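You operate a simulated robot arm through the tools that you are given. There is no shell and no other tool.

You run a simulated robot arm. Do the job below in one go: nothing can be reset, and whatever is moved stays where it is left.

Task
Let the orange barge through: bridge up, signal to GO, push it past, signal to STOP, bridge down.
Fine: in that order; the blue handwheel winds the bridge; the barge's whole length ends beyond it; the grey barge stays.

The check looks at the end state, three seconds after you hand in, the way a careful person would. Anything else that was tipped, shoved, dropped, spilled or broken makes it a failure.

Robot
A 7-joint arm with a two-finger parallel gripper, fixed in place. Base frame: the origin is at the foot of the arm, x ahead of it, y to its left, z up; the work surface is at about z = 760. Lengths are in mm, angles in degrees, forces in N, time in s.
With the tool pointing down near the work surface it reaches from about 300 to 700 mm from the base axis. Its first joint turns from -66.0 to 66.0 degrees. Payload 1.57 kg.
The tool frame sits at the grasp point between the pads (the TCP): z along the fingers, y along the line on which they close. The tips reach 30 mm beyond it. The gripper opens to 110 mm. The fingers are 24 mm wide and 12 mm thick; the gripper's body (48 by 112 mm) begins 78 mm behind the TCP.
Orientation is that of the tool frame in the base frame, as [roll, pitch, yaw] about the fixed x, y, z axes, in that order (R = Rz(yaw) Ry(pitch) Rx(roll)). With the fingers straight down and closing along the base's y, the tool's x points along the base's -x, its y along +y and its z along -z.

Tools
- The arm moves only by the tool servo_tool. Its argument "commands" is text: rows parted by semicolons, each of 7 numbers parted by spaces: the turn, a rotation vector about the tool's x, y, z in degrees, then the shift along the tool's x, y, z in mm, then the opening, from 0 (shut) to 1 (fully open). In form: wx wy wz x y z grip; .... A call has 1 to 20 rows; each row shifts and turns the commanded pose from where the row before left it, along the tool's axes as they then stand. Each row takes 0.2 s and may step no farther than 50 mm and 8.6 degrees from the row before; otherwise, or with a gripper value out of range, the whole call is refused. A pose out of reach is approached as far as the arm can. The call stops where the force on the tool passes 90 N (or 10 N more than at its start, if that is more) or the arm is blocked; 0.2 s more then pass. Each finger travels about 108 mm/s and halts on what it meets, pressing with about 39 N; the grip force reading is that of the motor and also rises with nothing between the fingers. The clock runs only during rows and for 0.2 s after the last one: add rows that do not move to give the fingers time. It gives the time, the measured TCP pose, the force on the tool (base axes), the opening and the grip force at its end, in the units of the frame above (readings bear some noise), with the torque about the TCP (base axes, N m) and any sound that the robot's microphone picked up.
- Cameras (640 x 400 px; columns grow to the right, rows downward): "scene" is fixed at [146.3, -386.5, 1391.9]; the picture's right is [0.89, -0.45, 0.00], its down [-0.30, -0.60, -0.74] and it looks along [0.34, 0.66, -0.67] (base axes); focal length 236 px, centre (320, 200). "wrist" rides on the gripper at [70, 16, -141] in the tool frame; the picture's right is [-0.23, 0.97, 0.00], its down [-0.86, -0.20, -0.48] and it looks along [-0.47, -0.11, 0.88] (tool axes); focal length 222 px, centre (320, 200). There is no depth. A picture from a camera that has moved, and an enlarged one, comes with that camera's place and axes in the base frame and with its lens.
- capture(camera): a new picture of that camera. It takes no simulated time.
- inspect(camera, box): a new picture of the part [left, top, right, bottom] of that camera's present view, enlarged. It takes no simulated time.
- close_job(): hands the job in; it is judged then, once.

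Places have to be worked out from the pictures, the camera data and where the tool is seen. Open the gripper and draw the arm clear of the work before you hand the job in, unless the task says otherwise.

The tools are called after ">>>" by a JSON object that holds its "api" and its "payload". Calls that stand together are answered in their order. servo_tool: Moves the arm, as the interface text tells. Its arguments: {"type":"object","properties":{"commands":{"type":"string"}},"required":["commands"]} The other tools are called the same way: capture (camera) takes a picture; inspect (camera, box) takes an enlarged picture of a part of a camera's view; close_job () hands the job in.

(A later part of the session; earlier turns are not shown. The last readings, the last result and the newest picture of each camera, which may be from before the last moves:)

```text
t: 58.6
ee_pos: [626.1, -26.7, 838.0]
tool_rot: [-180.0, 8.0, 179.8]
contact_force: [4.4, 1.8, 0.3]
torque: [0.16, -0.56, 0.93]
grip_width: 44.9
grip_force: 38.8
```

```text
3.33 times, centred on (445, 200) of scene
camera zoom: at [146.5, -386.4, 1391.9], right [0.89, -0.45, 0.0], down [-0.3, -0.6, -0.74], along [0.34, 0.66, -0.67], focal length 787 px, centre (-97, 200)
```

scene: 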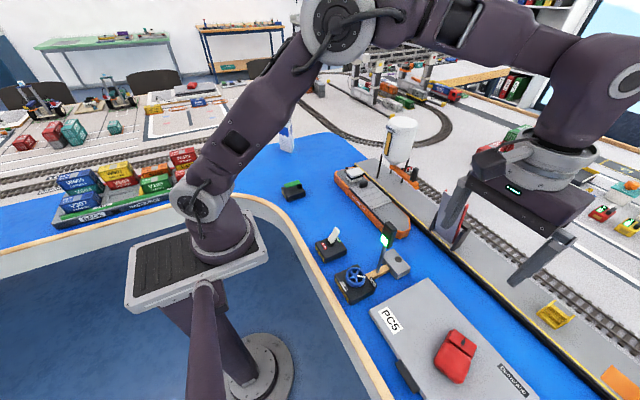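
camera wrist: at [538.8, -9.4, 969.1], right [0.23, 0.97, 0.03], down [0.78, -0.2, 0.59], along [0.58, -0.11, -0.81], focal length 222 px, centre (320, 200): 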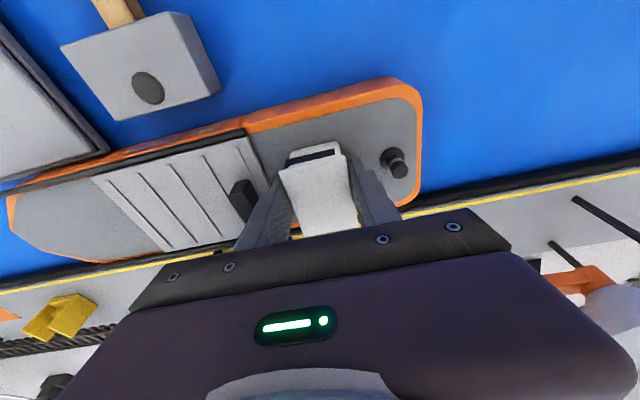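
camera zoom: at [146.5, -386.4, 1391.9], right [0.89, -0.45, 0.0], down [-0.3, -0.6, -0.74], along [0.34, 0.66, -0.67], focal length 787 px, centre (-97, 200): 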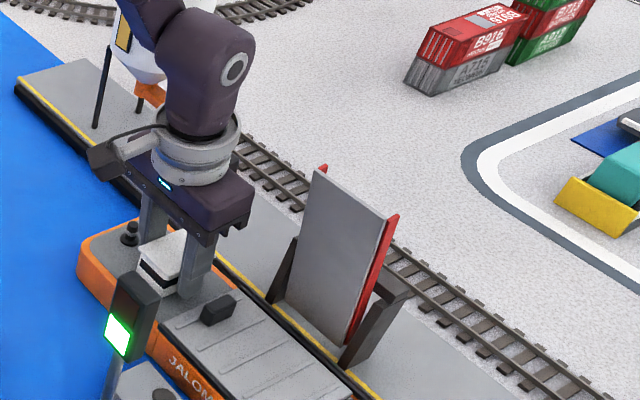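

>>> {"api": "inspect", "payload": {"camera": "scene", "box": [420, 260, 490, 320]}}

>>> {"api": "inspect", "payload": {"camera": "wrist", "box": [0, 130, 120, 220]}}

```text
6.67 times, centred on (455, 290) of scene
camera zoom: at [146.5, -386.4, 1391.9], right [0.89, -0.45, 0.0], down [-0.3, -0.6, -0.74], along [0.34, 0.66, -0.67], focal length 1574 px, centre (-580, -400)
```

zoom: 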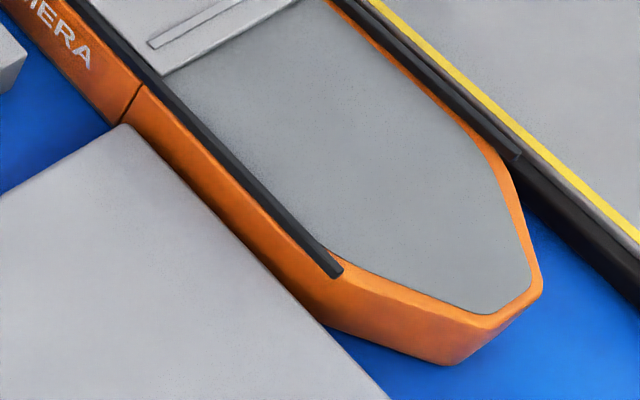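

```text
4.44 times, centred on (60, 175) of wrist
camera zoom: at [538.8, -9.4, 969.1], right [0.23, 0.97, 0.03], down [0.78, -0.2, 0.59], along [0.58, -0.11, -0.81], focal length 987 px, centre (1476, 311)
```

zoom: 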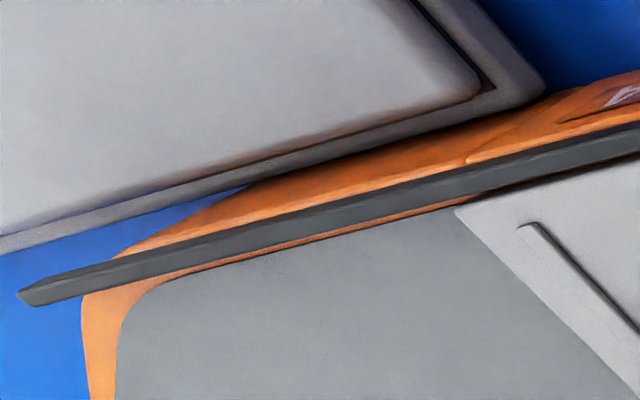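

The near side of the barge is within a few millimetres of Durravane's rim while there is roughly 10 mm of slack to the quay fender. I shift the barge about 5 mm toward the quay (+x) and read the force.

>>> {"api": "servo_tool", "payload": {"commands": "0 0 0 -2 0 0.3 0.35; 0 0 0 -2 0 0.3 0.35; 0 0 0 -1 0 0.1 0.35; 0 0 0 0 0 0 0.35"}}

>>> {"api": "inspect", "payload": {"camera": "wrist", "box": [0, 130, 120, 220]}}

>>> {"api": "inspect", "payload": {"camera": "wrist", "box": [360, 60, 640, 240]}}

```text
t: 59.6
ee_pos: [631.4, -25.8, 838.0]
tool_rot: [-179.9, 7.9, 179.9]
contact_force: [-1.6, -1.1, 0.7]
torque: [0.06, 0.45, -0.28]
grip_width: 44.8
grip_force: 39.3
```

```text
4.44 times, centred on (60, 175) of wrist
camera zoom: at [544.2, -9.4, 968.7], right [0.23, 0.97, 0.03], down [0.78, -0.2, 0.59], along [0.58, -0.11, -0.81], focal length 987 px, centre (1476, 311)
```

zoom: 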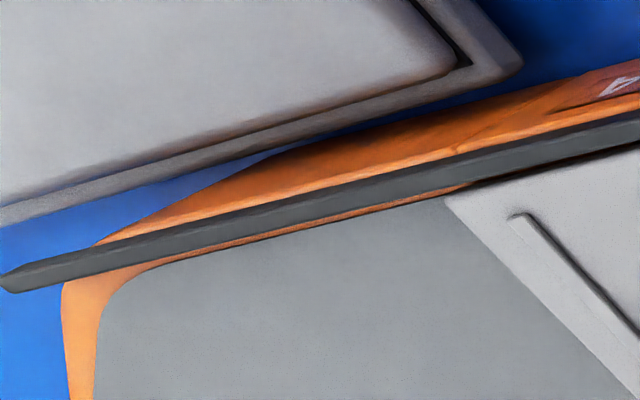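

```text
2.22 times, centred on (500, 150) of wrist
camera zoom: at [544.2, -9.4, 968.7], right [0.23, 0.97, 0.03], down [0.78, -0.2, 0.59], along [0.58, -0.11, -0.81], focal length 494 px, centre (-80, 311)
```

zoom: 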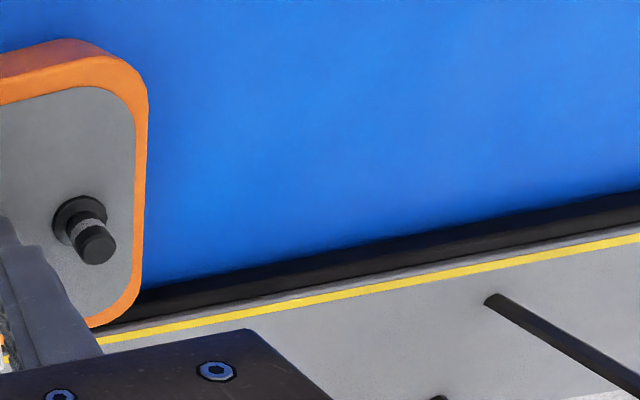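

A clear strip of water now shows between the barge and Durravane with no fender load. To pass the leaning deck with more room, I release, tilt the gripper 5° further toward the base, and re-grip.

>>> {"api": "servo_tool", "payload": {"commands": "0 0 0 0 0 0 0.52; 0 0 0 0 0 0 0.52; 0 -2.5 0 0 0 0 0.52; 0 -2.5 0 0 0 0 0.52; 0 0 0 0 0 0 0.52; 0 0 0 0 0 0 0.35; 0 0 0 0 0 0 0.35; 0 0 0 0 0 0 0.35"}}

>>> {"api": "inspect", "payload": {"camera": "scene", "box": [360, 120, 490, 260]}}

>>> {"api": "capture", "payload": {"camera": "wrist"}}

```text
t: 61.4
ee_pos: [631.5, -26.3, 837.9]
tool_rot: [-179.9, 13.0, 179.7]
contact_force: [-0.1, 1.1, 0.7]
torque: [-0.13, -0.55, 0.1]
grip_width: 44.8
grip_force: 38.7
```

```text
2.86 times, centred on (425, 190) of scene
camera zoom: at [146.3, -386.4, 1391.9], right [0.89, -0.45, 0.0], down [-0.3, -0.6, -0.74], along [0.34, 0.66, -0.67], focal length 674 px, centre (20, 229)
```

zoom: 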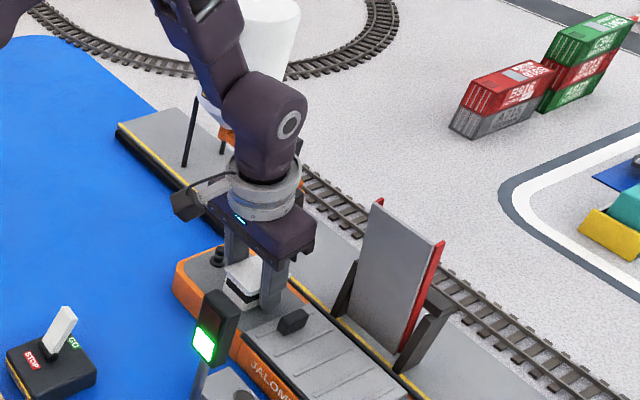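

```text
taken
camera wrist: at [533.2, -9.2, 960.3], right [0.22, 0.97, 0.05], down [0.72, -0.2, 0.66], along [0.65, -0.11, -0.75], focal length 222 px, centre (320, 200)
```

wrist: 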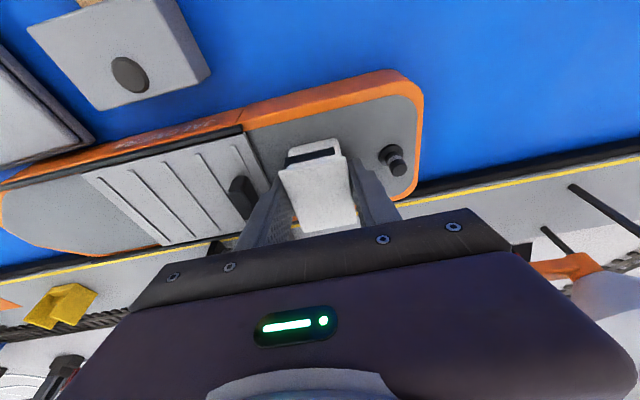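

Re-gripped cleanly at 13° tilt. I advance 48 mm slowly so the gripper body starts past the deck's edge, watching forces and clearance.

>>> {"api": "servo_tool", "payload": {"commands": "0 0 0 0 -8 0 0.35; 0 0 0 0 -8 0 0.35; 0 0 0 0 -8 0 0.35; 0 0 0 0 -8 0 0.35; 0 0 0 0 -8 0 0.35; 0 0 0 0 -8 0 0.35; 0 0 0 0 0 0 0.35"}}

>>> {"api": "inspect", "payload": {"camera": "scene", "box": [370, 130, 490, 260]}}

>>> {"api": "inspect", "payload": {"camera": "wrist", "box": [0, 100, 320, 300]}}

```text
t: 63.0
ee_pos: [631.0, -74.7, 837.7]
tool_rot: [180.0, 13.0, 179.8]
contact_force: [-1.5, 0.5, -0.3]
torque: [0.09, -0.1, -0.04]
grip_width: 44.7
grip_force: 39.1
```

```text
3.08 times, centred on (430, 195) of scene
camera zoom: at [146.4, -386.5, 1391.9], right [0.89, -0.45, 0.0], down [-0.3, -0.6, -0.74], along [0.34, 0.66, -0.67], focal length 726 px, centre (-18, 215)
```

zoom: 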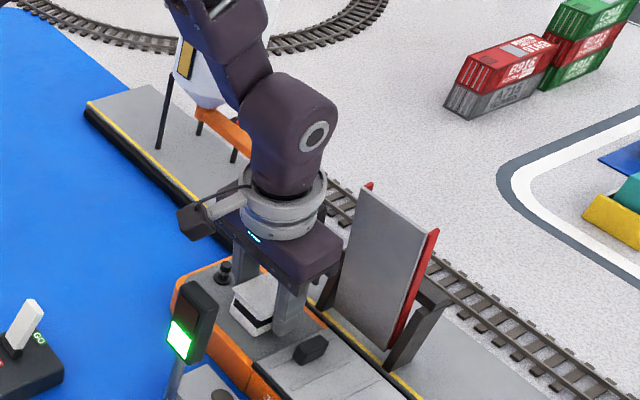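

```text
2.00 times, centred on (160, 200) of wrist
camera zoom: at [532.7, -57.8, 960.7], right [0.22, 0.97, 0.05], down [0.72, -0.2, 0.66], along [0.65, -0.11, -0.75], focal length 444 px, centre (640, 200)
```

zoom: 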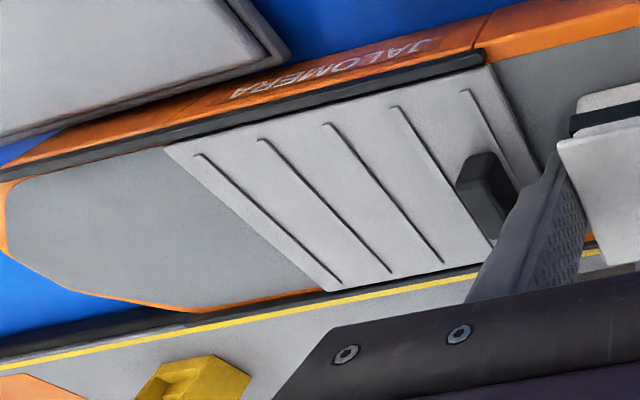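

No contact forces. I advance another 40 mm to y≈-115.

>>> {"api": "servo_tool", "payload": {"commands": "0 0 0 0 -8 0 0.35; 0 0 0 0 -8 0 0.35; 0 0 0 0 -8 0 0.35; 0 0 0 0 -8 0 0.35; 0 0 0 0 -8 0 0.35; 0 0 0 0 0 0 0.35"}}

>>> {"api": "inspect", "payload": {"camera": "scene", "box": [370, 130, 490, 260]}}

>>> {"api": "capture", "payload": {"camera": "wrist"}}

```text
t: 64.4
ee_pos: [630.2, -113.4, 837.9]
tool_rot: [-180.0, 13.0, 179.7]
contact_force: [2.3, 3.4, 0.8]
torque: [-0.18, 0.25, 0.39]
grip_width: 44.9
grip_force: 38.6
```

```text
3.08 times, centred on (430, 195) of scene
camera zoom: at [146.4, -386.4, 1391.9], right [0.89, -0.45, 0.0], down [-0.3, -0.6, -0.74], along [0.34, 0.66, -0.67], focal length 726 px, centre (-18, 215)
```

zoom: 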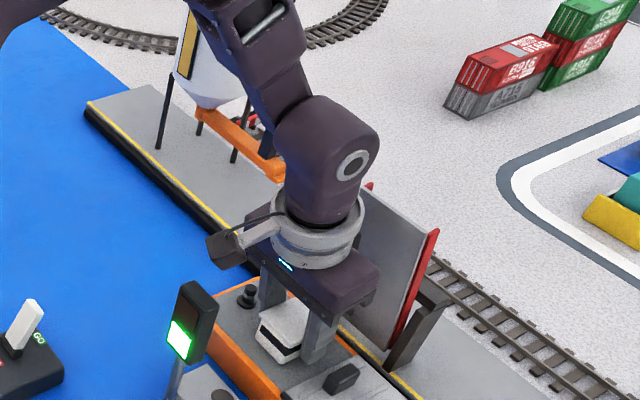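

```text
taken
camera wrist: at [532.4, -96.6, 960.9], right [0.22, 0.97, 0.05], down [0.72, -0.2, 0.66], along [0.65, -0.11, -0.75], focal length 222 px, centre (320, 200)
```

wrist: 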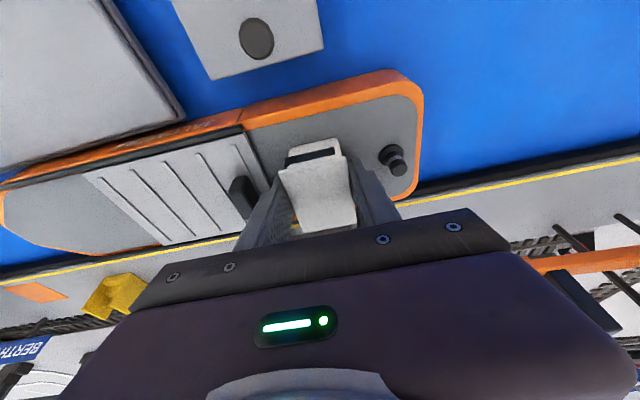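

>>> {"api": "inspect", "payload": {"camera": "wrist", "box": [0, 90, 200, 240]}}

>>> {"api": "inspect", "payload": {"camera": "scene", "box": [410, 240, 590, 400]}}

```text
2.67 times, centred on (100, 165) of wrist
camera zoom: at [532.4, -96.6, 960.9], right [0.22, 0.97, 0.05], down [0.72, -0.2, 0.66], along [0.65, -0.11, -0.75], focal length 592 px, centre (907, 293)
```

zoom: 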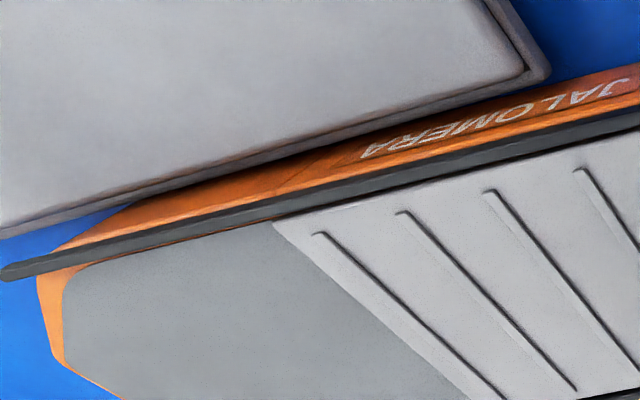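

```text
2.50 times, centred on (500, 320) of scene
camera zoom: at [146.4, -386.4, 1391.9], right [0.89, -0.45, 0.0], down [-0.3, -0.6, -0.74], along [0.34, 0.66, -0.67], focal length 590 px, centre (-130, -100)
```

zoom: 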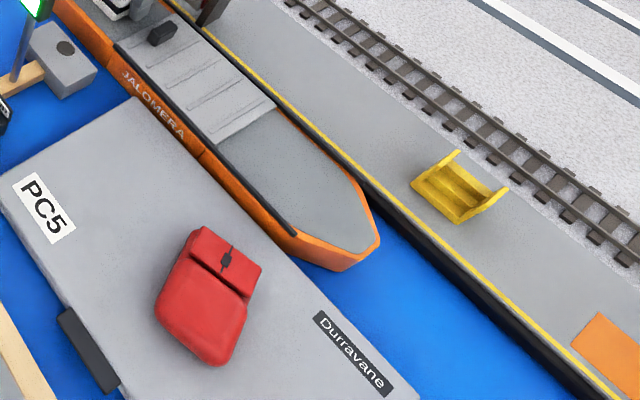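

The remaining water beside Durravane narrows to a couple of millimetres further along, so I ease the barge a further 4–5 mm toward the quay, sensing for fender contact.

>>> {"api": "servo_tool", "payload": {"commands": "0 0 0 -2 0 0.45 0.35; 0 0 0 -2 0 0.45 0.35; 0 0 0 0 0 0 0.35"}}

>>> {"api": "inspect", "payload": {"camera": "wrist", "box": [0, 90, 200, 240]}}

>>> {"api": "inspect", "payload": {"camera": "wrist", "box": [360, 60, 560, 220]}}

```text
t: 65.2
ee_pos: [633.6, -113.5, 837.4]
tool_rot: [-180.0, 13.0, 179.6]
contact_force: [-1.6, -0.7, 0.8]
torque: [0.22, -0.13, -0.26]
grip_width: 45.0
grip_force: 39.4
```

```text
2.67 times, centred on (100, 165) of wrist
camera zoom: at [536.3, -97.4, 960.6], right [0.23, 0.97, 0.05], down [0.73, -0.2, 0.66], along [0.65, -0.11, -0.75], focal length 592 px, centre (907, 293)
```

zoom: 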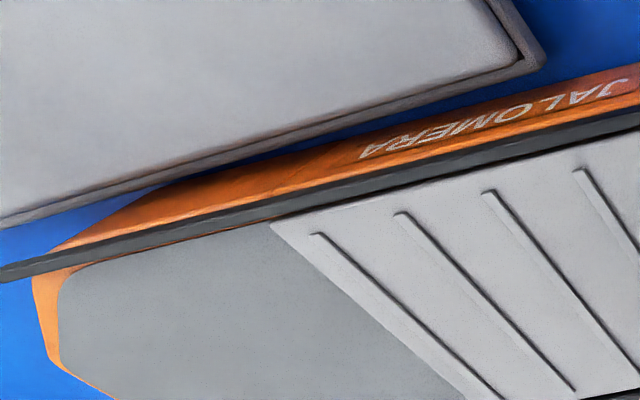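

```text
2.50 times, centred on (460, 140) of wrist
camera zoom: at [536.3, -97.4, 960.6], right [0.23, 0.97, 0.05], down [0.73, -0.2, 0.66], along [0.65, -0.11, -0.75], focal length 555 px, centre (-30, 350)
```

zoom: 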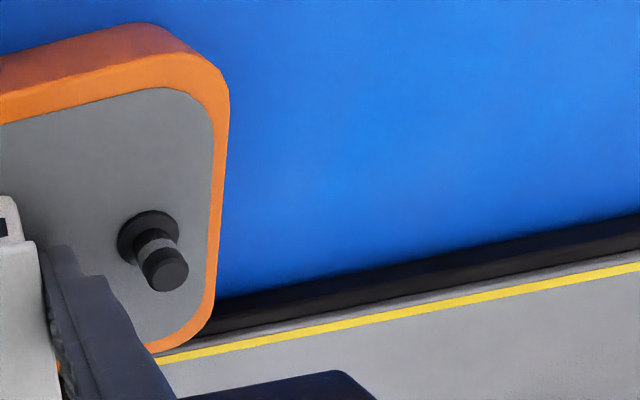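

Now there is visible water all along Durravane and no fender load. I correct a 0.4° yaw drift and advance 40 mm.

>>> {"api": "servo_tool", "payload": {"commands": "0 0 -0.4 0 -4 0 0.35; 0 0 0 0 -8 0 0.35; 0 0 0 0 -8 0 0.35; 0 0 0 0 -8 0 0.35; 0 0 0 0 -8 0 0.35; 0 0 0 0 0 0 0.35"}}

>>> {"api": "inspect", "payload": {"camera": "scene", "box": [370, 130, 490, 260]}}

>>> {"api": "inspect", "payload": {"camera": "wrist", "box": [0, 90, 200, 240]}}

```text
t: 66.6
ee_pos: [633.4, -150.4, 837.5]
tool_rot: [-180.0, 12.8, -179.8]
contact_force: [-0.8, 0.6, 0.6]
torque: [0.54, -0.08, -0.07]
grip_width: 45.1
grip_force: 39.0
```

```text
3.08 times, centred on (430, 195) of scene
camera zoom: at [146.4, -386.5, 1391.9], right [0.89, -0.45, 0.0], down [-0.3, -0.6, -0.74], along [0.34, 0.66, -0.67], focal length 726 px, centre (-18, 215)
```

zoom: 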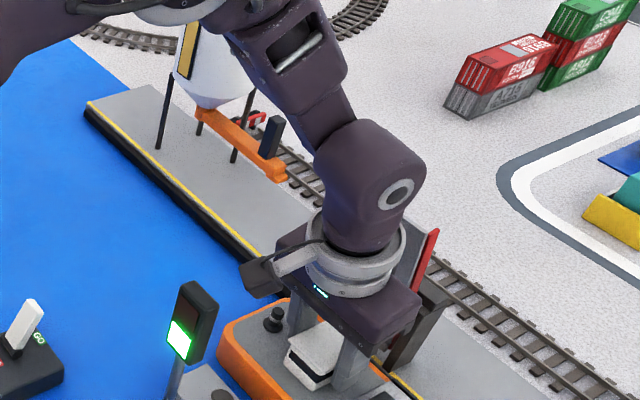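

```text
2.67 times, centred on (100, 165) of wrist
camera zoom: at [535.7, -133.7, 960.7], right [0.22, 0.97, 0.05], down [0.73, -0.2, 0.66], along [0.65, -0.11, -0.75], focal length 592 px, centre (907, 293)
```

zoom: 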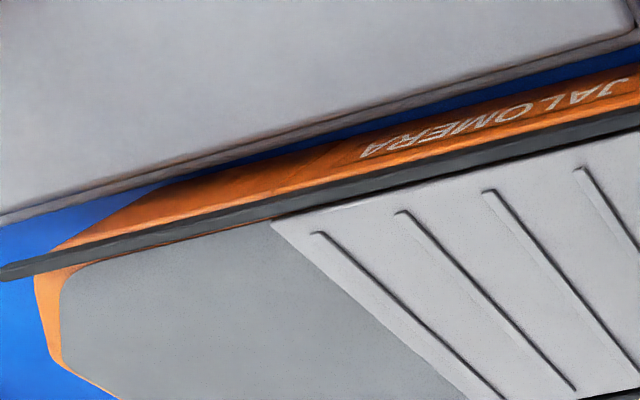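

Gap is preserved and forces are near zero with the camera clear of the mast. I advance another 48 mm.

>>> {"api": "servo_tool", "payload": {"commands": "0 0 0 0 -8 0 0.35; 0 0 0 0 -8 0 0.35; 0 0 0 0 -8 0 0.35; 0 0 0 0 -8 0 0.35; 0 0 0 0 -8 0 0.35; 0 0 0 0 -8 0 0.35; 0 0 0 0 0 0 0.35"}}

>>> {"api": "inspect", "payload": {"camera": "wrist", "box": [0, 90, 200, 240]}}

>>> {"api": "capture", "payload": {"camera": "scene"}}

```text
t: 68.2
ee_pos: [635.6, -197.7, 837.8]
tool_rot: [-179.9, 13.0, -179.7]
contact_force: [1.0, 2.3, 4.6]
torque: [0.04, 0.53, -0.05]
grip_width: 44.9
grip_force: 39.1
```

```text
2.67 times, centred on (100, 165) of wrist
camera zoom: at [536.7, -181.3, 960.3], right [0.22, 0.97, 0.05], down [0.73, -0.2, 0.66], along [0.65, -0.11, -0.75], focal length 592 px, centre (907, 293)
```

zoom: 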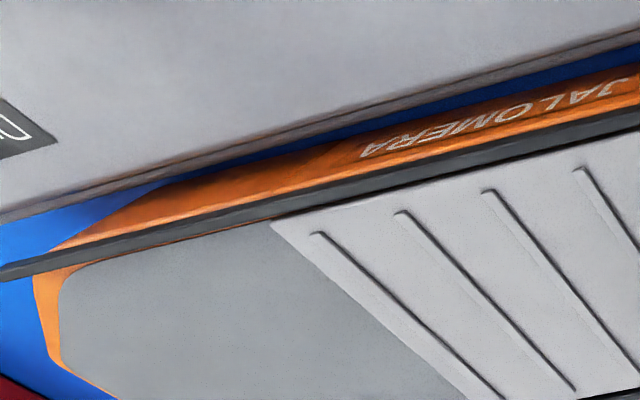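

```text
taken
```

scene: 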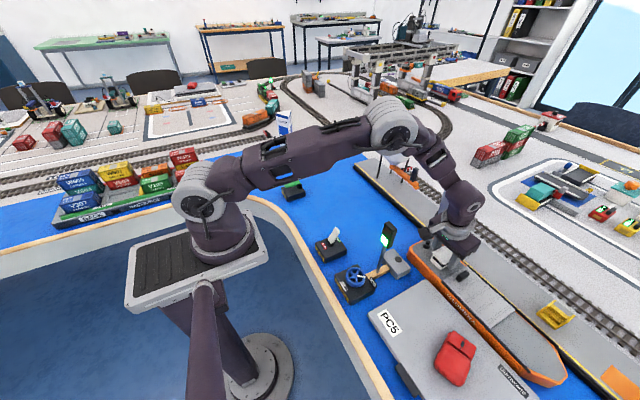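

Everything's clear; the red barge's end just comes into view at lower left. I advance 48 mm more and then measure bow and stern gaps.

>>> {"api": "servo_tool", "payload": {"commands": "0 0 0 0 -8 0 0.35; 0 0 0 0 -8 0 0.35; 0 0 0 0 -8 0 0.35; 0 0 0 0 -8 0 0.35; 0 0 0 0 -8 0 0.35; 0 0 0 0 -8 0 0.35; 0 0 0 0 0 0 0.35"}}

>>> {"api": "capture", "payload": {"camera": "wrist"}}

>>> {"api": "inspect", "payload": {"camera": "wrist", "box": [0, 120, 160, 240]}}

>>> {"api": "inspect", "payload": {"camera": "scene", "box": [360, 170, 520, 300]}}

>>> {"api": "inspect", "payload": {"camera": "scene", "box": [480, 290, 640, 400]}}

```text
t: 69.8
ee_pos: [635.1, -246.2, 837.8]
tool_rot: [-179.9, 12.8, -179.8]
contact_force: [-1.0, 0.3, 0.3]
torque: [0.68, -0.02, -0.12]
grip_width: 44.6
grip_force: 39.5
```

```text
taken
camera wrist: at [536.5, -230.1, 961.1], right [0.22, 0.97, 0.05], down [0.73, -0.2, 0.66], along [0.65, -0.11, -0.75], focal length 222 px, centre (320, 200)
```

wrist: 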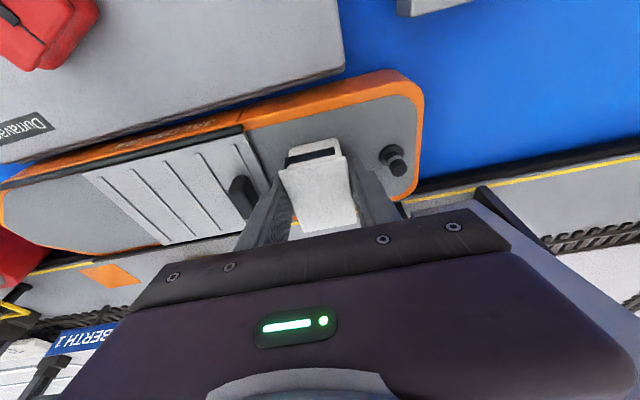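

```text
3.33 times, centred on (80, 180) of wrist
camera zoom: at [536.5, -230.1, 961.1], right [0.22, 0.97, 0.05], down [0.73, -0.2, 0.66], along [0.65, -0.11, -0.75], focal length 740 px, centre (1120, 267)
```

zoom: 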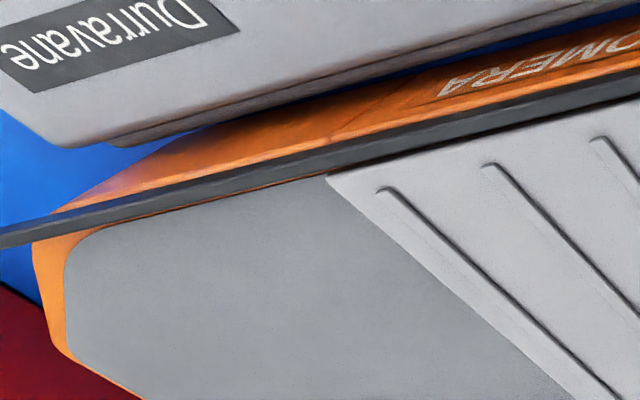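

```text
3.08 times, centred on (440, 235) of scene
camera zoom: at [146.4, -386.6, 1391.8], right [0.89, -0.45, 0.0], down [-0.3, -0.6, -0.74], along [0.34, 0.66, -0.67], focal length 726 px, centre (-49, 92)
```

zoom: 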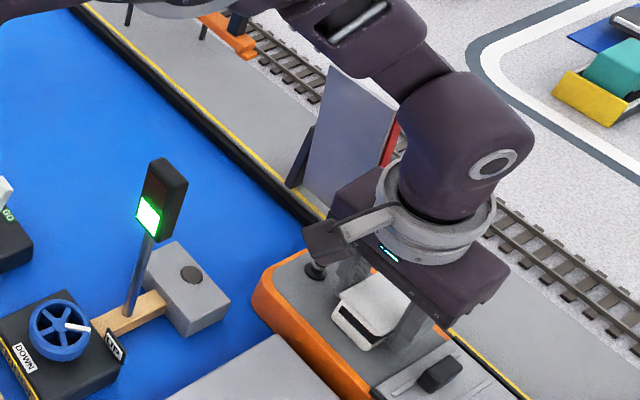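

```text
3.64 times, centred on (560, 345) of scene
camera zoom: at [146.4, -386.6, 1391.8], right [0.89, -0.45, 0.0], down [-0.3, -0.6, -0.74], along [0.34, 0.66, -0.67], focal length 858 px, centre (-553, -327)
```

zoom: 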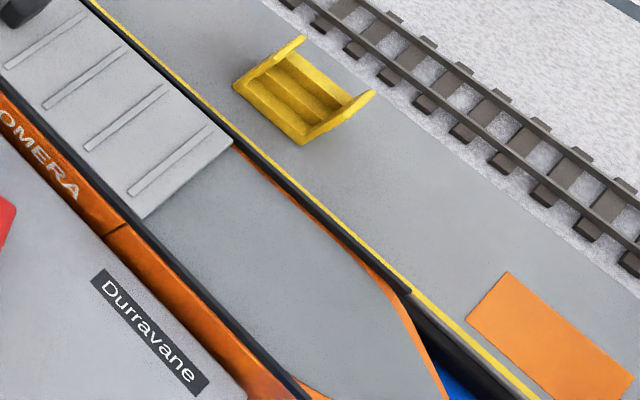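

Bow is now at y≈-561 and stern at ≈-160; the red barge's end is ≈60 mm ahead of the bow. I advance a final ≈42 mm to bring the stern to ≈-202.

>>> {"api": "servo_tool", "payload": {"commands": "0 0 0 0 -7 0 0.35; 0 0 0 0 -7 0 0.35; 0 0 0 0 -7 0 0.35; 0 0 0 0 -7 0 0.35; 0 0 0 0 0 0 0.35"}}

>>> {"api": "capture", "payload": {"camera": "wrist"}}

>>> {"api": "inspect", "payload": {"camera": "wrist", "box": [0, 120, 160, 240]}}

>>> {"api": "inspect", "payload": {"camera": "scene", "box": [360, 170, 520, 300]}}

```text
t: 71.0
ee_pos: [635.7, -272.1, 838.4]
tool_rot: [-179.8, 13.1, -179.8]
contact_force: [0.6, 2.5, 0.3]
torque: [-0.72, 0.28, -0.06]
grip_width: 45.0
grip_force: 38.7
```

```text
taken
camera wrist: at [536.6, -257.4, 960.7], right [0.22, 0.97, 0.05], down [0.73, -0.2, 0.66], along [0.65, -0.11, -0.75], focal length 222 px, centre (320, 200)
```

wrist: 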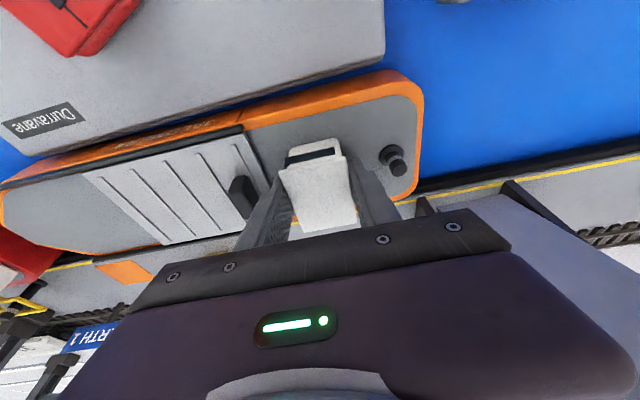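

```text
3.33 times, centred on (80, 180) of wrist
camera zoom: at [536.6, -257.4, 960.7], right [0.22, 0.97, 0.05], down [0.73, -0.2, 0.66], along [0.65, -0.11, -0.75], focal length 740 px, centre (1120, 267)
```

zoom: 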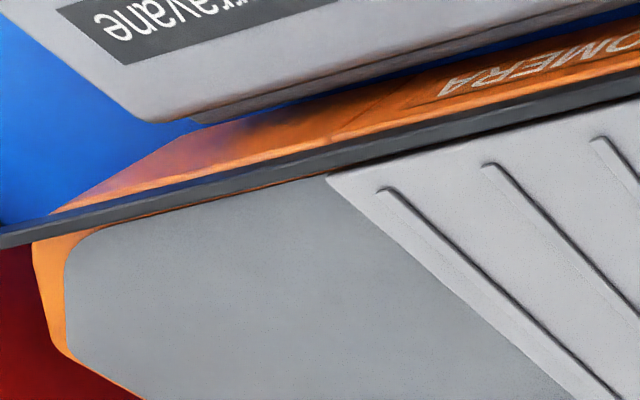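

```text
3.08 times, centred on (440, 235) of scene
camera zoom: at [146.3, -386.3, 1391.9], right [0.89, -0.45, 0.0], down [-0.3, -0.6, -0.74], along [0.34, 0.66, -0.67], focal length 726 px, centre (-49, 92)
```

zoom: 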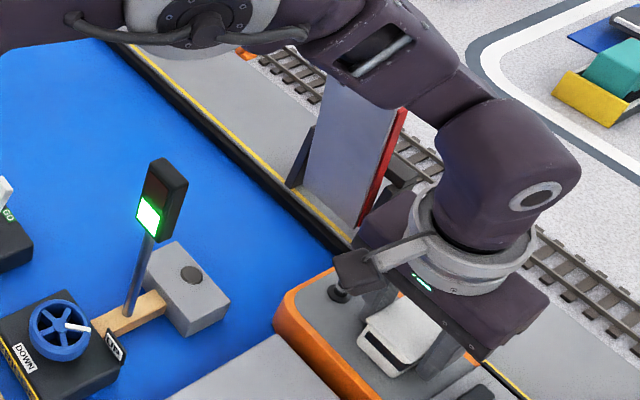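

Bow is at about -587 with roughly 30 mm of water to the red barge, stern about -187. I advance a last 12 mm gently.

>>> {"api": "servo_tool", "payload": {"commands": "0 0 0 0 -4 0 0.35; 0 0 0 0 -4 0 0.35; 0 0 0 0 -4 0 0.35; 0 0 0 0 0 0 0.35; 0 0 0 0 0 0 0.35"}}

>>> {"api": "inspect", "payload": {"camera": "wrist", "box": [340, 60, 600, 240]}}

>>> {"api": "inspect", "payload": {"camera": "scene", "box": [360, 170, 520, 300]}}

```text
t: 72.2
ee_pos: [636.5, -285.1, 837.1]
tool_rot: [-179.9, 12.9, -179.9]
contact_force: [-1.2, 2.0, -0.9]
torque: [0.39, -0.27, -0.02]
grip_width: 44.9
grip_force: 38.8
```

```text
2.22 times, centred on (470, 150) of wrist
camera zoom: at [536.7, -269.5, 960.5], right [0.22, 0.97, 0.05], down [0.73, -0.2, 0.66], along [0.65, -0.11, -0.75], focal length 494 px, centre (-13, 311)
```

zoom: 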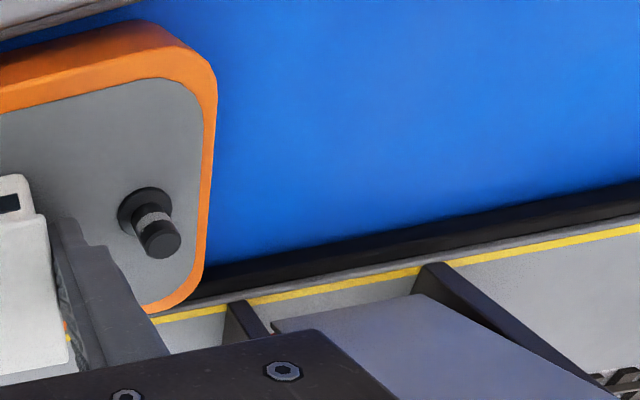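

```text
3.08 times, centred on (440, 235) of scene
camera zoom: at [146.3, -386.5, 1391.9], right [0.89, -0.45, 0.0], down [-0.3, -0.6, -0.74], along [0.34, 0.66, -0.67], focal length 726 px, centre (-49, 92)
```

zoom: 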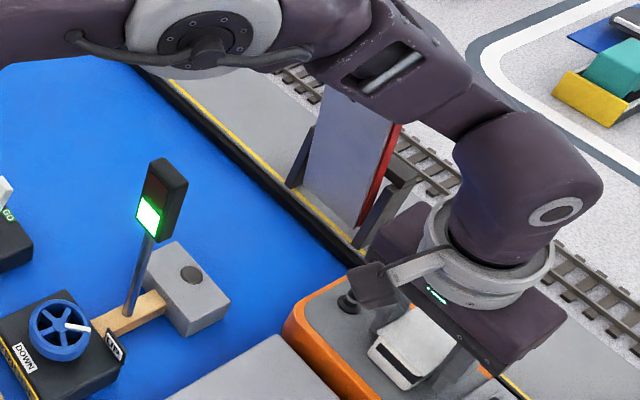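

The stern now sits at about y≈-199, clearly past the portal post (≈-186) and the deck line (≈-166). I open the fingers and rise straight up off the cabin.

>>> {"api": "servo_tool", "payload": {"commands": "0 0 0 0 0 0 0.45; 0 0 0 0 0 0 0.53; 0 0 0 0 0 0 0.53; 0 0 0 -5 0 -21 0.53; 0 0 0 -5 0 -21 0.53; 0 0 0 -5 0 -21 0.53; 0 0 0 0 0 0 0.53"}}

>>> {"api": "inspect", "payload": {"camera": "wrist", "box": [220, 80, 460, 240]}}

>>> {"api": "capture", "payload": {"camera": "scene"}}

```text
t: 73.8
ee_pos: [633.7, -284.8, 901.3]
tool_rot: [-179.8, 13.0, -179.8]
contact_force: [0.1, -0.4, -0.1]
torque: [0.02, 0.03, -0.03]
grip_width: 58.0
grip_force: 0.0
```

```text
2.50 times, centred on (340, 160) of wrist
camera zoom: at [536.3, -268.7, 1025.5], right [0.22, 0.97, 0.05], down [0.73, -0.2, 0.66], along [0.65, -0.11, -0.75], focal length 555 px, centre (270, 300)
```

zoom: 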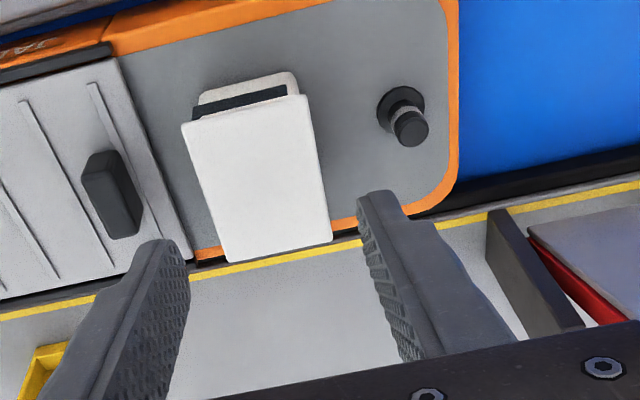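

```text
taken
```

scene: 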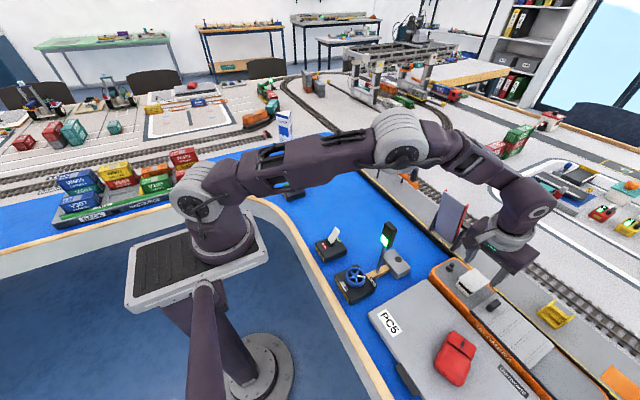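

Gripper is free of the cabin and the barge is at rest. I retract upward toward the base, level the tool, and move to the +x side of the signal lever at height.

>>> {"api": "servo_tool", "payload": {"commands": "0 0 0 20 0 -45 0.5; 0 0 0 20 0 -45 0.3; 0 0 0 20 0 -45 0; 0 6.5 0 0 0 -10 0; 0 6.5 0 0 0 -10 0; 0 0 0 13 42 -5 0; 0 0 0 13 42 -5 0; 0 0 0 13 42 -5 0; 0 0 0 13 42 0 0; 0 0 0 13 42 0 0; 0 0 0 13 42 0 0; 0 0 0 13 42 0 0; 0 0 0 0 0 0 0"}}

>>> {"api": "capture", "payload": {"camera": "scene"}}

>>> {"api": "capture", "payload": {"camera": "wrist"}}

```text
t: 76.6
ee_pos: [452.1, 8.2, 1055.1]
tool_rot: [-179.9, -0.1, -179.8]
contact_force: [0.6, -0.3, 0.5]
torque: [0.03, -0.01, 0.02]
grip_width: 0.1
grip_force: 21.2
```

```text
taken
```

scene: 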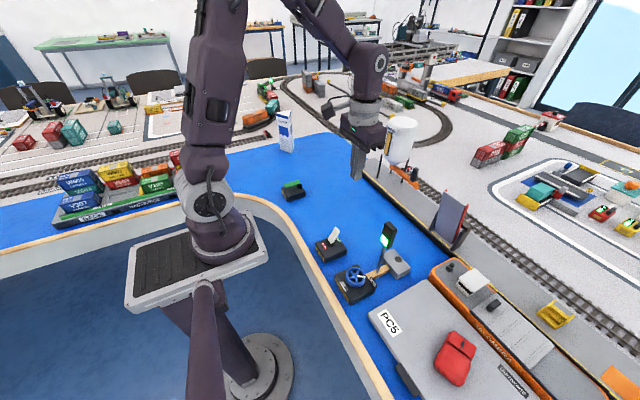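

```text
taken
camera wrist: at [383.4, 25.9, 1198.9], right [0.22, 0.97, 0.0], down [0.86, -0.2, 0.48], along [0.47, -0.11, -0.88], focal length 222 px, centre (320, 200)
```

wrist: 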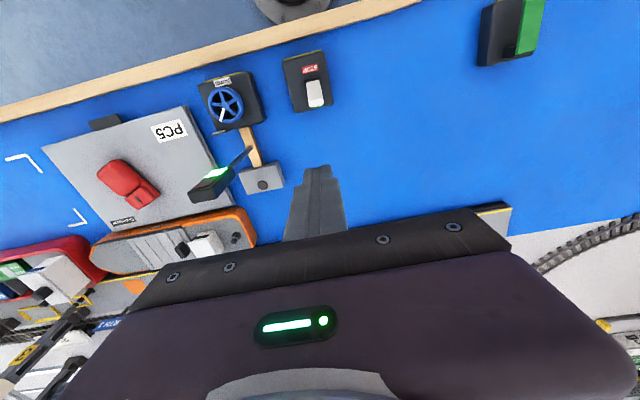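

I check the barge's final position relative to bridge, Durravane and the red barge before throwing the signal back.

>>> {"api": "inspect", "payload": {"camera": "scene", "box": [360, 180, 600, 400]}}

>>> {"api": "inspect", "payload": {"camera": "wrist", "box": [40, 120, 280, 280]}}

>>> {"api": "inspect", "payload": {"camera": "wrist", "box": [260, 30, 380, 130]}}

```text
1.82 times, centred on (480, 290) of scene
camera zoom: at [146.3, -386.4, 1391.9], right [0.89, -0.45, 0.0], down [-0.3, -0.6, -0.74], along [0.34, 0.66, -0.67], focal length 429 px, centre (29, 36)
```

zoom: 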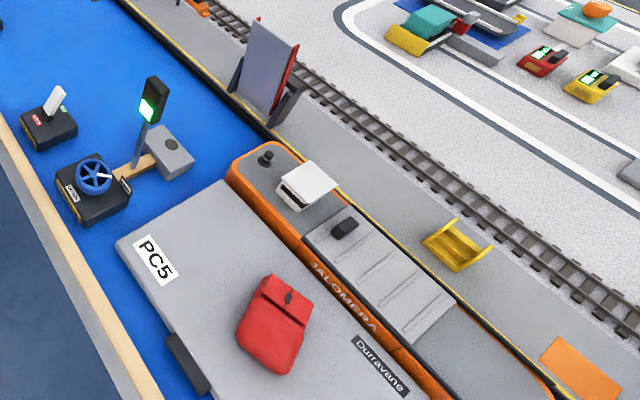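

```text
2.50 times, centred on (160, 200) of wrist
camera zoom: at [383.4, 25.9, 1198.9], right [0.22, 0.97, 0.0], down [0.86, -0.2, 0.48], along [0.47, -0.11, -0.88], focal length 555 px, centre (720, 200)
```

zoom: 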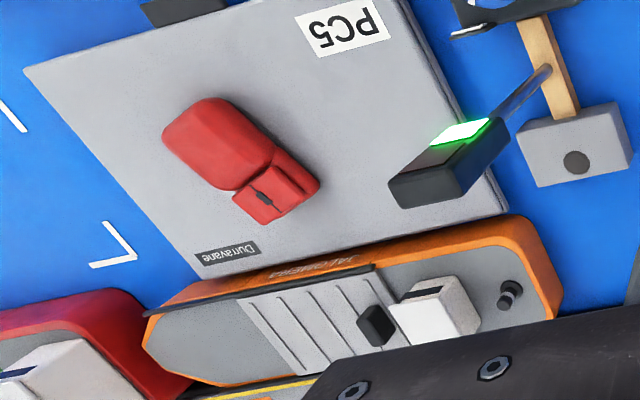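

```text
4.00 times, centred on (320, 80) of wrist
camera zoom: at [383.4, 25.9, 1198.9], right [0.22, 0.97, 0.0], down [0.86, -0.2, 0.48], along [0.47, -0.11, -0.88], focal length 888 px, centre (320, 680)
```

zoom: 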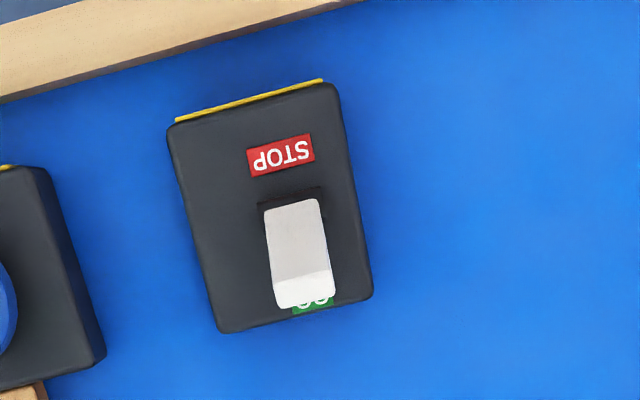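

From this oblique angle I can't verify the water between bow and red barge, so before touching the signal I fly over for a steeper look.

>>> {"api": "servo_tool", "payload": {"commands": "0 0 0 0 -30 -30 0; 0 0 0 0 -45 -15 0; 0 0 0 0 -45 0 0; 0 0 0 0 -45 0 0; 0 0 0 0 -45 0 0; 0 0 0 0 -45 0 0; 0 0 0 0 -45 0 0; 0 0 0 0 -45 0 0; 0 0 0 0 -45 0 0; 0 0 0 0 -20 0 0; 0 0 0 0 0 0 0"}}

>>> {"api": "capture", "payload": {"camera": "wrist"}}

>>> {"api": "inspect", "payload": {"camera": "wrist", "box": [180, 140, 340, 260]}}

```text
t: 79.0
ee_pos: [452.6, -402.3, 1101.3]
tool_rot: [-179.9, 0.0, -179.9]
contact_force: [0.9, 0.1, 0.6]
torque: [0.03, -0.01, 0.03]
grip_width: 0.0
grip_force: 21.3
```

```text
taken
camera wrist: at [384.5, -385.2, 1244.1], right [0.22, 0.97, 0.0], down [0.86, -0.2, 0.48], along [0.47, -0.11, -0.88], focal length 222 px, centre (320, 200)
```

wrist: 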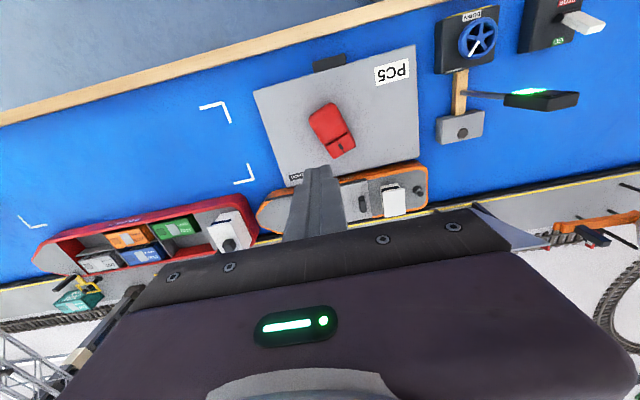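

```text
3.33 times, centred on (260, 200) of wrist
camera zoom: at [384.5, -385.2, 1244.1], right [0.22, 0.97, 0.0], down [0.86, -0.2, 0.48], along [0.47, -0.11, -0.88], focal length 740 px, centre (520, 200)
```

zoom: 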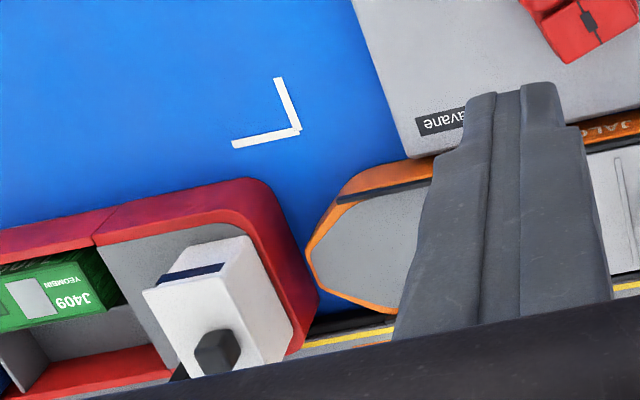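

Bow top edge computes to y≈-601 and the red hull's end to ≈-619, so about 18 mm of water remains and nothing was touched. I return to the +x side of the signal lever.

>>> {"api": "servo_tool", "payload": {"commands": "0 0 0 0 46 0 0; 0 0 0 0 46 0 0; 0 0 0 0 46 0 0; 0 0 0 0 46 0 0; 0 0 0 0 46 0 0; 0 0 0 0 46 0 0; 0 0 0 0 46 0 0; 0 0 0 0 46 0 0; 0 0 0 0 46 0 0; 0 0 0 3 0 45 0; 0 0 0 3 0 45 0; 0 0 0 0 0 45 0; 0 0 0 0 0 0 0"}}

>>> {"api": "inspect", "payload": {"camera": "scene", "box": [290, 190, 400, 280]}}

>>> {"api": "inspect", "payload": {"camera": "wrist", "box": [220, 40, 420, 200]}}

```text
t: 81.8
ee_pos: [446.9, 11.9, 964.9]
tool_rot: [-179.9, 0.0, -179.8]
contact_force: [0.9, 0.5, -0.5]
torque: [-0.04, -0.01, 0.01]
grip_width: 0.0
grip_force: 21.2
```

```text
4.44 times, centred on (345, 235) of scene
camera zoom: at [146.3, -386.5, 1391.9], right [0.89, -0.45, 0.0], down [-0.3, -0.6, -0.74], along [0.34, 0.66, -0.67], focal length 1049 px, centre (209, 44)
```

zoom: 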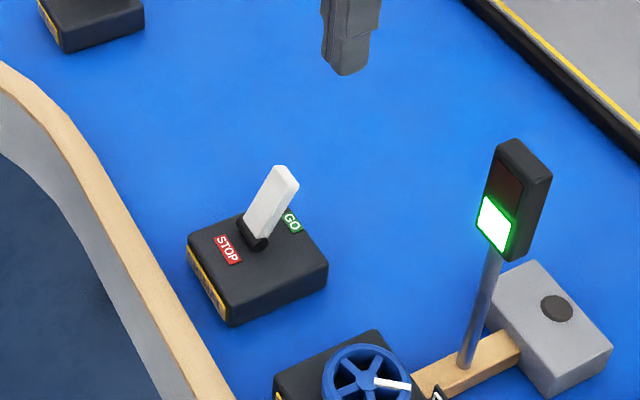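

```text
2.50 times, centred on (320, 120) of wrist
camera zoom: at [378.0, 28.5, 1107.2], right [0.22, 0.97, 0.0], down [0.86, -0.2, 0.48], along [0.47, -0.11, -0.88], focal length 555 px, centre (320, 400)
```

zoom: 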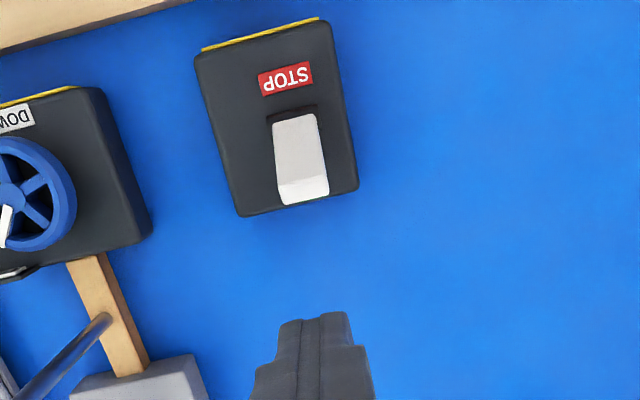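

Lever stands at GO, fingers are about 30 mm beyond its tip on the +x side. I lower to tip height 828 and push it in −x toward STOP.

>>> {"api": "servo_tool", "payload": {"commands": "0 0 0 0 0.5 36 0; 0 0 0 0 0.5 36 0; 0 0 0 0 0 35 0; 0 0 0 0 0 0 0; 0 0 0 10 0 0 0; 0 0 0 8 0 0 0; 0 0 0 8 0 0 0; 0 0 0 7 0 0 0; 0 0 0 7 0 0 0; 0 0 0 6 0 0 0; 0 0 0 0 0 0 0"}}

>>> {"api": "inspect", "payload": {"camera": "scene", "box": [290, 190, 400, 280]}}

```text
t: 84.2
ee_pos: [399.7, 12.5, 859.1]
tool_rot: [-179.9, 0.1, -179.8]
contact_force: [-0.1, 0.1, 0.2]
torque: [-0.02, -0.01, 0.05]
grip_width: 0.0
grip_force: 21.3
```

```text
4.44 times, centred on (345, 235) of scene
camera zoom: at [146.3, -386.5, 1391.9], right [0.89, -0.45, 0.0], down [-0.3, -0.6, -0.74], along [0.34, 0.66, -0.67], focal length 1049 px, centre (209, 44)
```

zoom: 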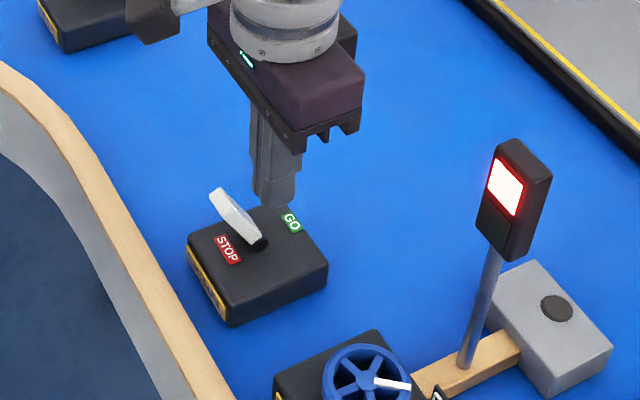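

Signal shows red (STOP) again and the lever rests on STOP as at the start. I retreat upward, move above the handwheel and rotate the gripper to yaw ≈95° for winding back.

>>> {"api": "servo_tool", "payload": {"commands": "0 0 0 -12 0 0 0; 0 0 0 0 0 -40 0; 0 0 0 0 0 -45 0.3; 0 0 0 0 0 -45 0.6; 0 0 0 6 -36 0 0.6; 0 0 0 6 -36 0 0.6; 0 0 0 6 -36 0 0.6; 0 0 0 6 -36 0 0.6; 0 0 8.5 0 0 0 0.6; 0 0 8.5 0 0 0 0.6; 0 0 8.5 0 0 0 0.6; 0 0 8.5 0 0 0 0.6; 0 0 8.5 0 0 0 0.6; 0 0 8.5 0 0 0 0.6; 0 0 8.5 0 0 0 0.6; 0 0 8.5 0 0 0 0.6; 0 0 8.5 0 0 0 0.6; 0 0 8.5 0 0 0 0.6; 0 0 0 0 0 0 0.6"}}

>>> {"api": "capture", "payload": {"camera": "wrist"}}

>>> {"api": "inspect", "payload": {"camera": "scene", "box": [310, 150, 490, 300]}}

```text
t: 88.2
ee_pos: [387.7, -131.6, 988.2]
tool_rot: [-180.0, 0.1, 95.1]
contact_force: [0.8, -0.3, -0.3]
torque: [-0.02, -0.02, 0.01]
grip_width: 65.9
grip_force: 0.0
```

```text
taken
camera wrist: at [399.9, -60.3, 1130.2], right [0.99, -0.14, 0.0], down [-0.12, -0.87, 0.48], along [-0.07, -0.48, -0.88], focal length 222 px, centre (320, 200)
```

wrist: 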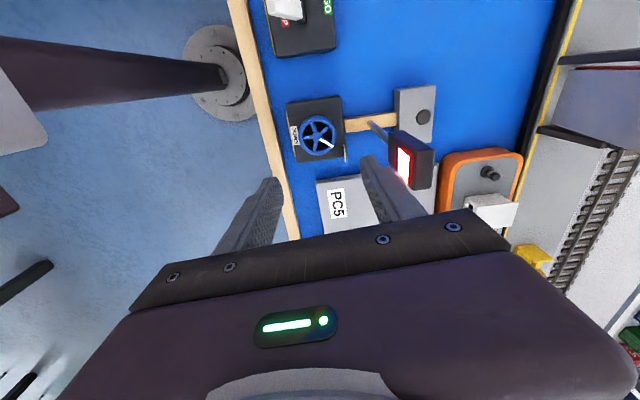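

```text
2.67 times, centred on (400, 225) of scene
camera zoom: at [146.3, -386.5, 1391.9], right [0.89, -0.45, 0.0], down [-0.3, -0.6, -0.74], along [0.34, 0.66, -0.67], focal length 630 px, centre (107, 133)
```

zoom: 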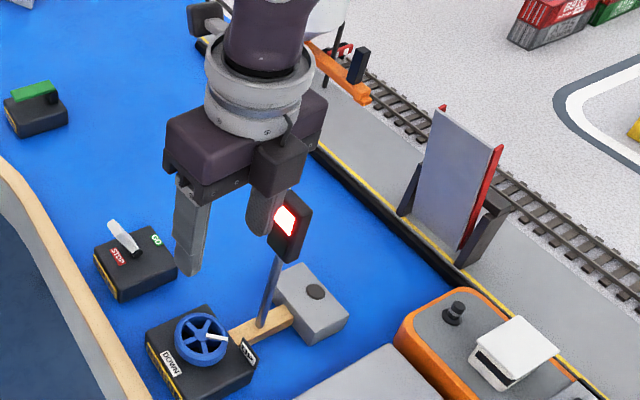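

Zooming on the wheel and UP plate to place the grip.

>>> {"api": "inspect", "payload": {"camera": "wrist", "box": [270, 80, 430, 200]}}

```text
3.33 times, centred on (350, 140) of wrist
camera zoom: at [399.9, -60.3, 1130.2], right [0.99, -0.14, 0.0], down [-0.12, -0.87, 0.48], along [-0.07, -0.48, -0.88], focal length 740 px, centre (220, 400)
```

zoom: 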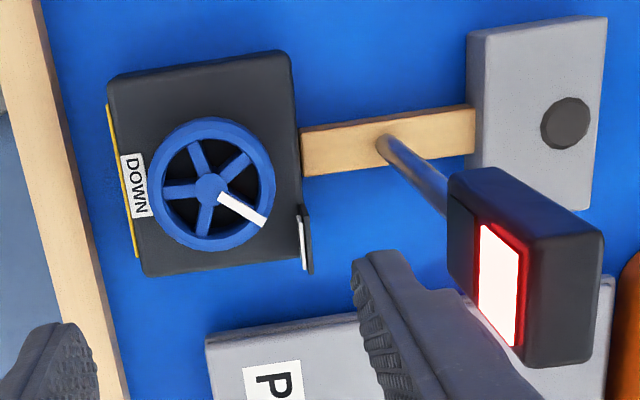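

The wheel is centred at about (386.5,-131) and the UP plate stands near x≈427, y -140…-172. I turn to yaw ≈107° (finger clear of the plate), descend onto the rim and grip.

>>> {"api": "servo_tool", "payload": {"commands": "0 0 -6 0 0 0 0.57; 0 0 -6 0.8 -0.8 0 0.57; 0 0 0 0 0 40 0.57; 0 0 0 0 0 40 0.57; 0 0 0 0 0 40 0.57; 0 0 0 0 0 0 0.57"}}

>>> {"api": "inspect", "payload": {"camera": "wrist", "box": [200, 80, 460, 240]}}

```text
t: 89.6
ee_pos: [387.1, -130.5, 869.0]
tool_rot: [180.0, 0.2, 107.2]
contact_force: [-0.8, -0.4, -0.5]
torque: [0.03, 0.05, 0.02]
grip_width: 62.7
grip_force: 0.1
```

```text
2.46 times, centred on (330, 160) of wrist
camera zoom: at [383.8, -59.1, 1010.1], right [1.0, 0.07, 0.0], down [0.06, -0.88, 0.48], along [0.03, -0.48, -0.88], focal length 547 px, centre (295, 298)
```

zoom: 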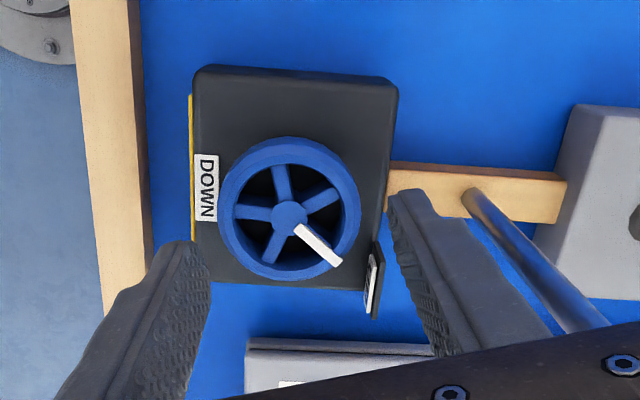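

Aligned and clear of the plate. I descend the last 41 mm and close on the rim.

>>> {"api": "servo_tool", "payload": {"commands": "0 0 0 0 0 20 0.57; 0 0 0 0 0 21 0.57; 0 0 0 0 0 0 0.45; 0 0 0 0 0 0 0.35; 0 0 0 0 0 0 0.35"}}

>>> {"api": "inspect", "payload": {"camera": "wrist", "box": [200, 80, 460, 240]}}

```text
t: 90.8
ee_pos: [385.5, -130.7, 828.0]
tool_rot: [-179.7, 0.1, 107.1]
contact_force: [-25.4, -9.0, -11.2]
torque: [-0.57, -0.09, 0.06]
grip_width: 52.7
grip_force: 44.9
```

```text
2.46 times, centred on (330, 160) of wrist
camera zoom: at [382.6, -59.8, 969.7], right [1.0, 0.07, 0.0], down [0.06, -0.88, 0.48], along [0.03, -0.48, -0.88], focal length 547 px, centre (295, 298)
```

zoom: 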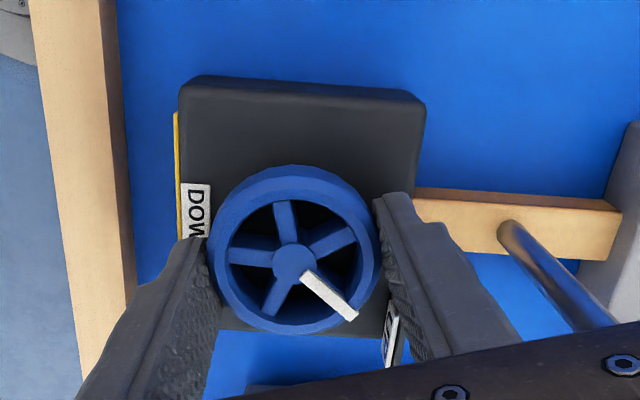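

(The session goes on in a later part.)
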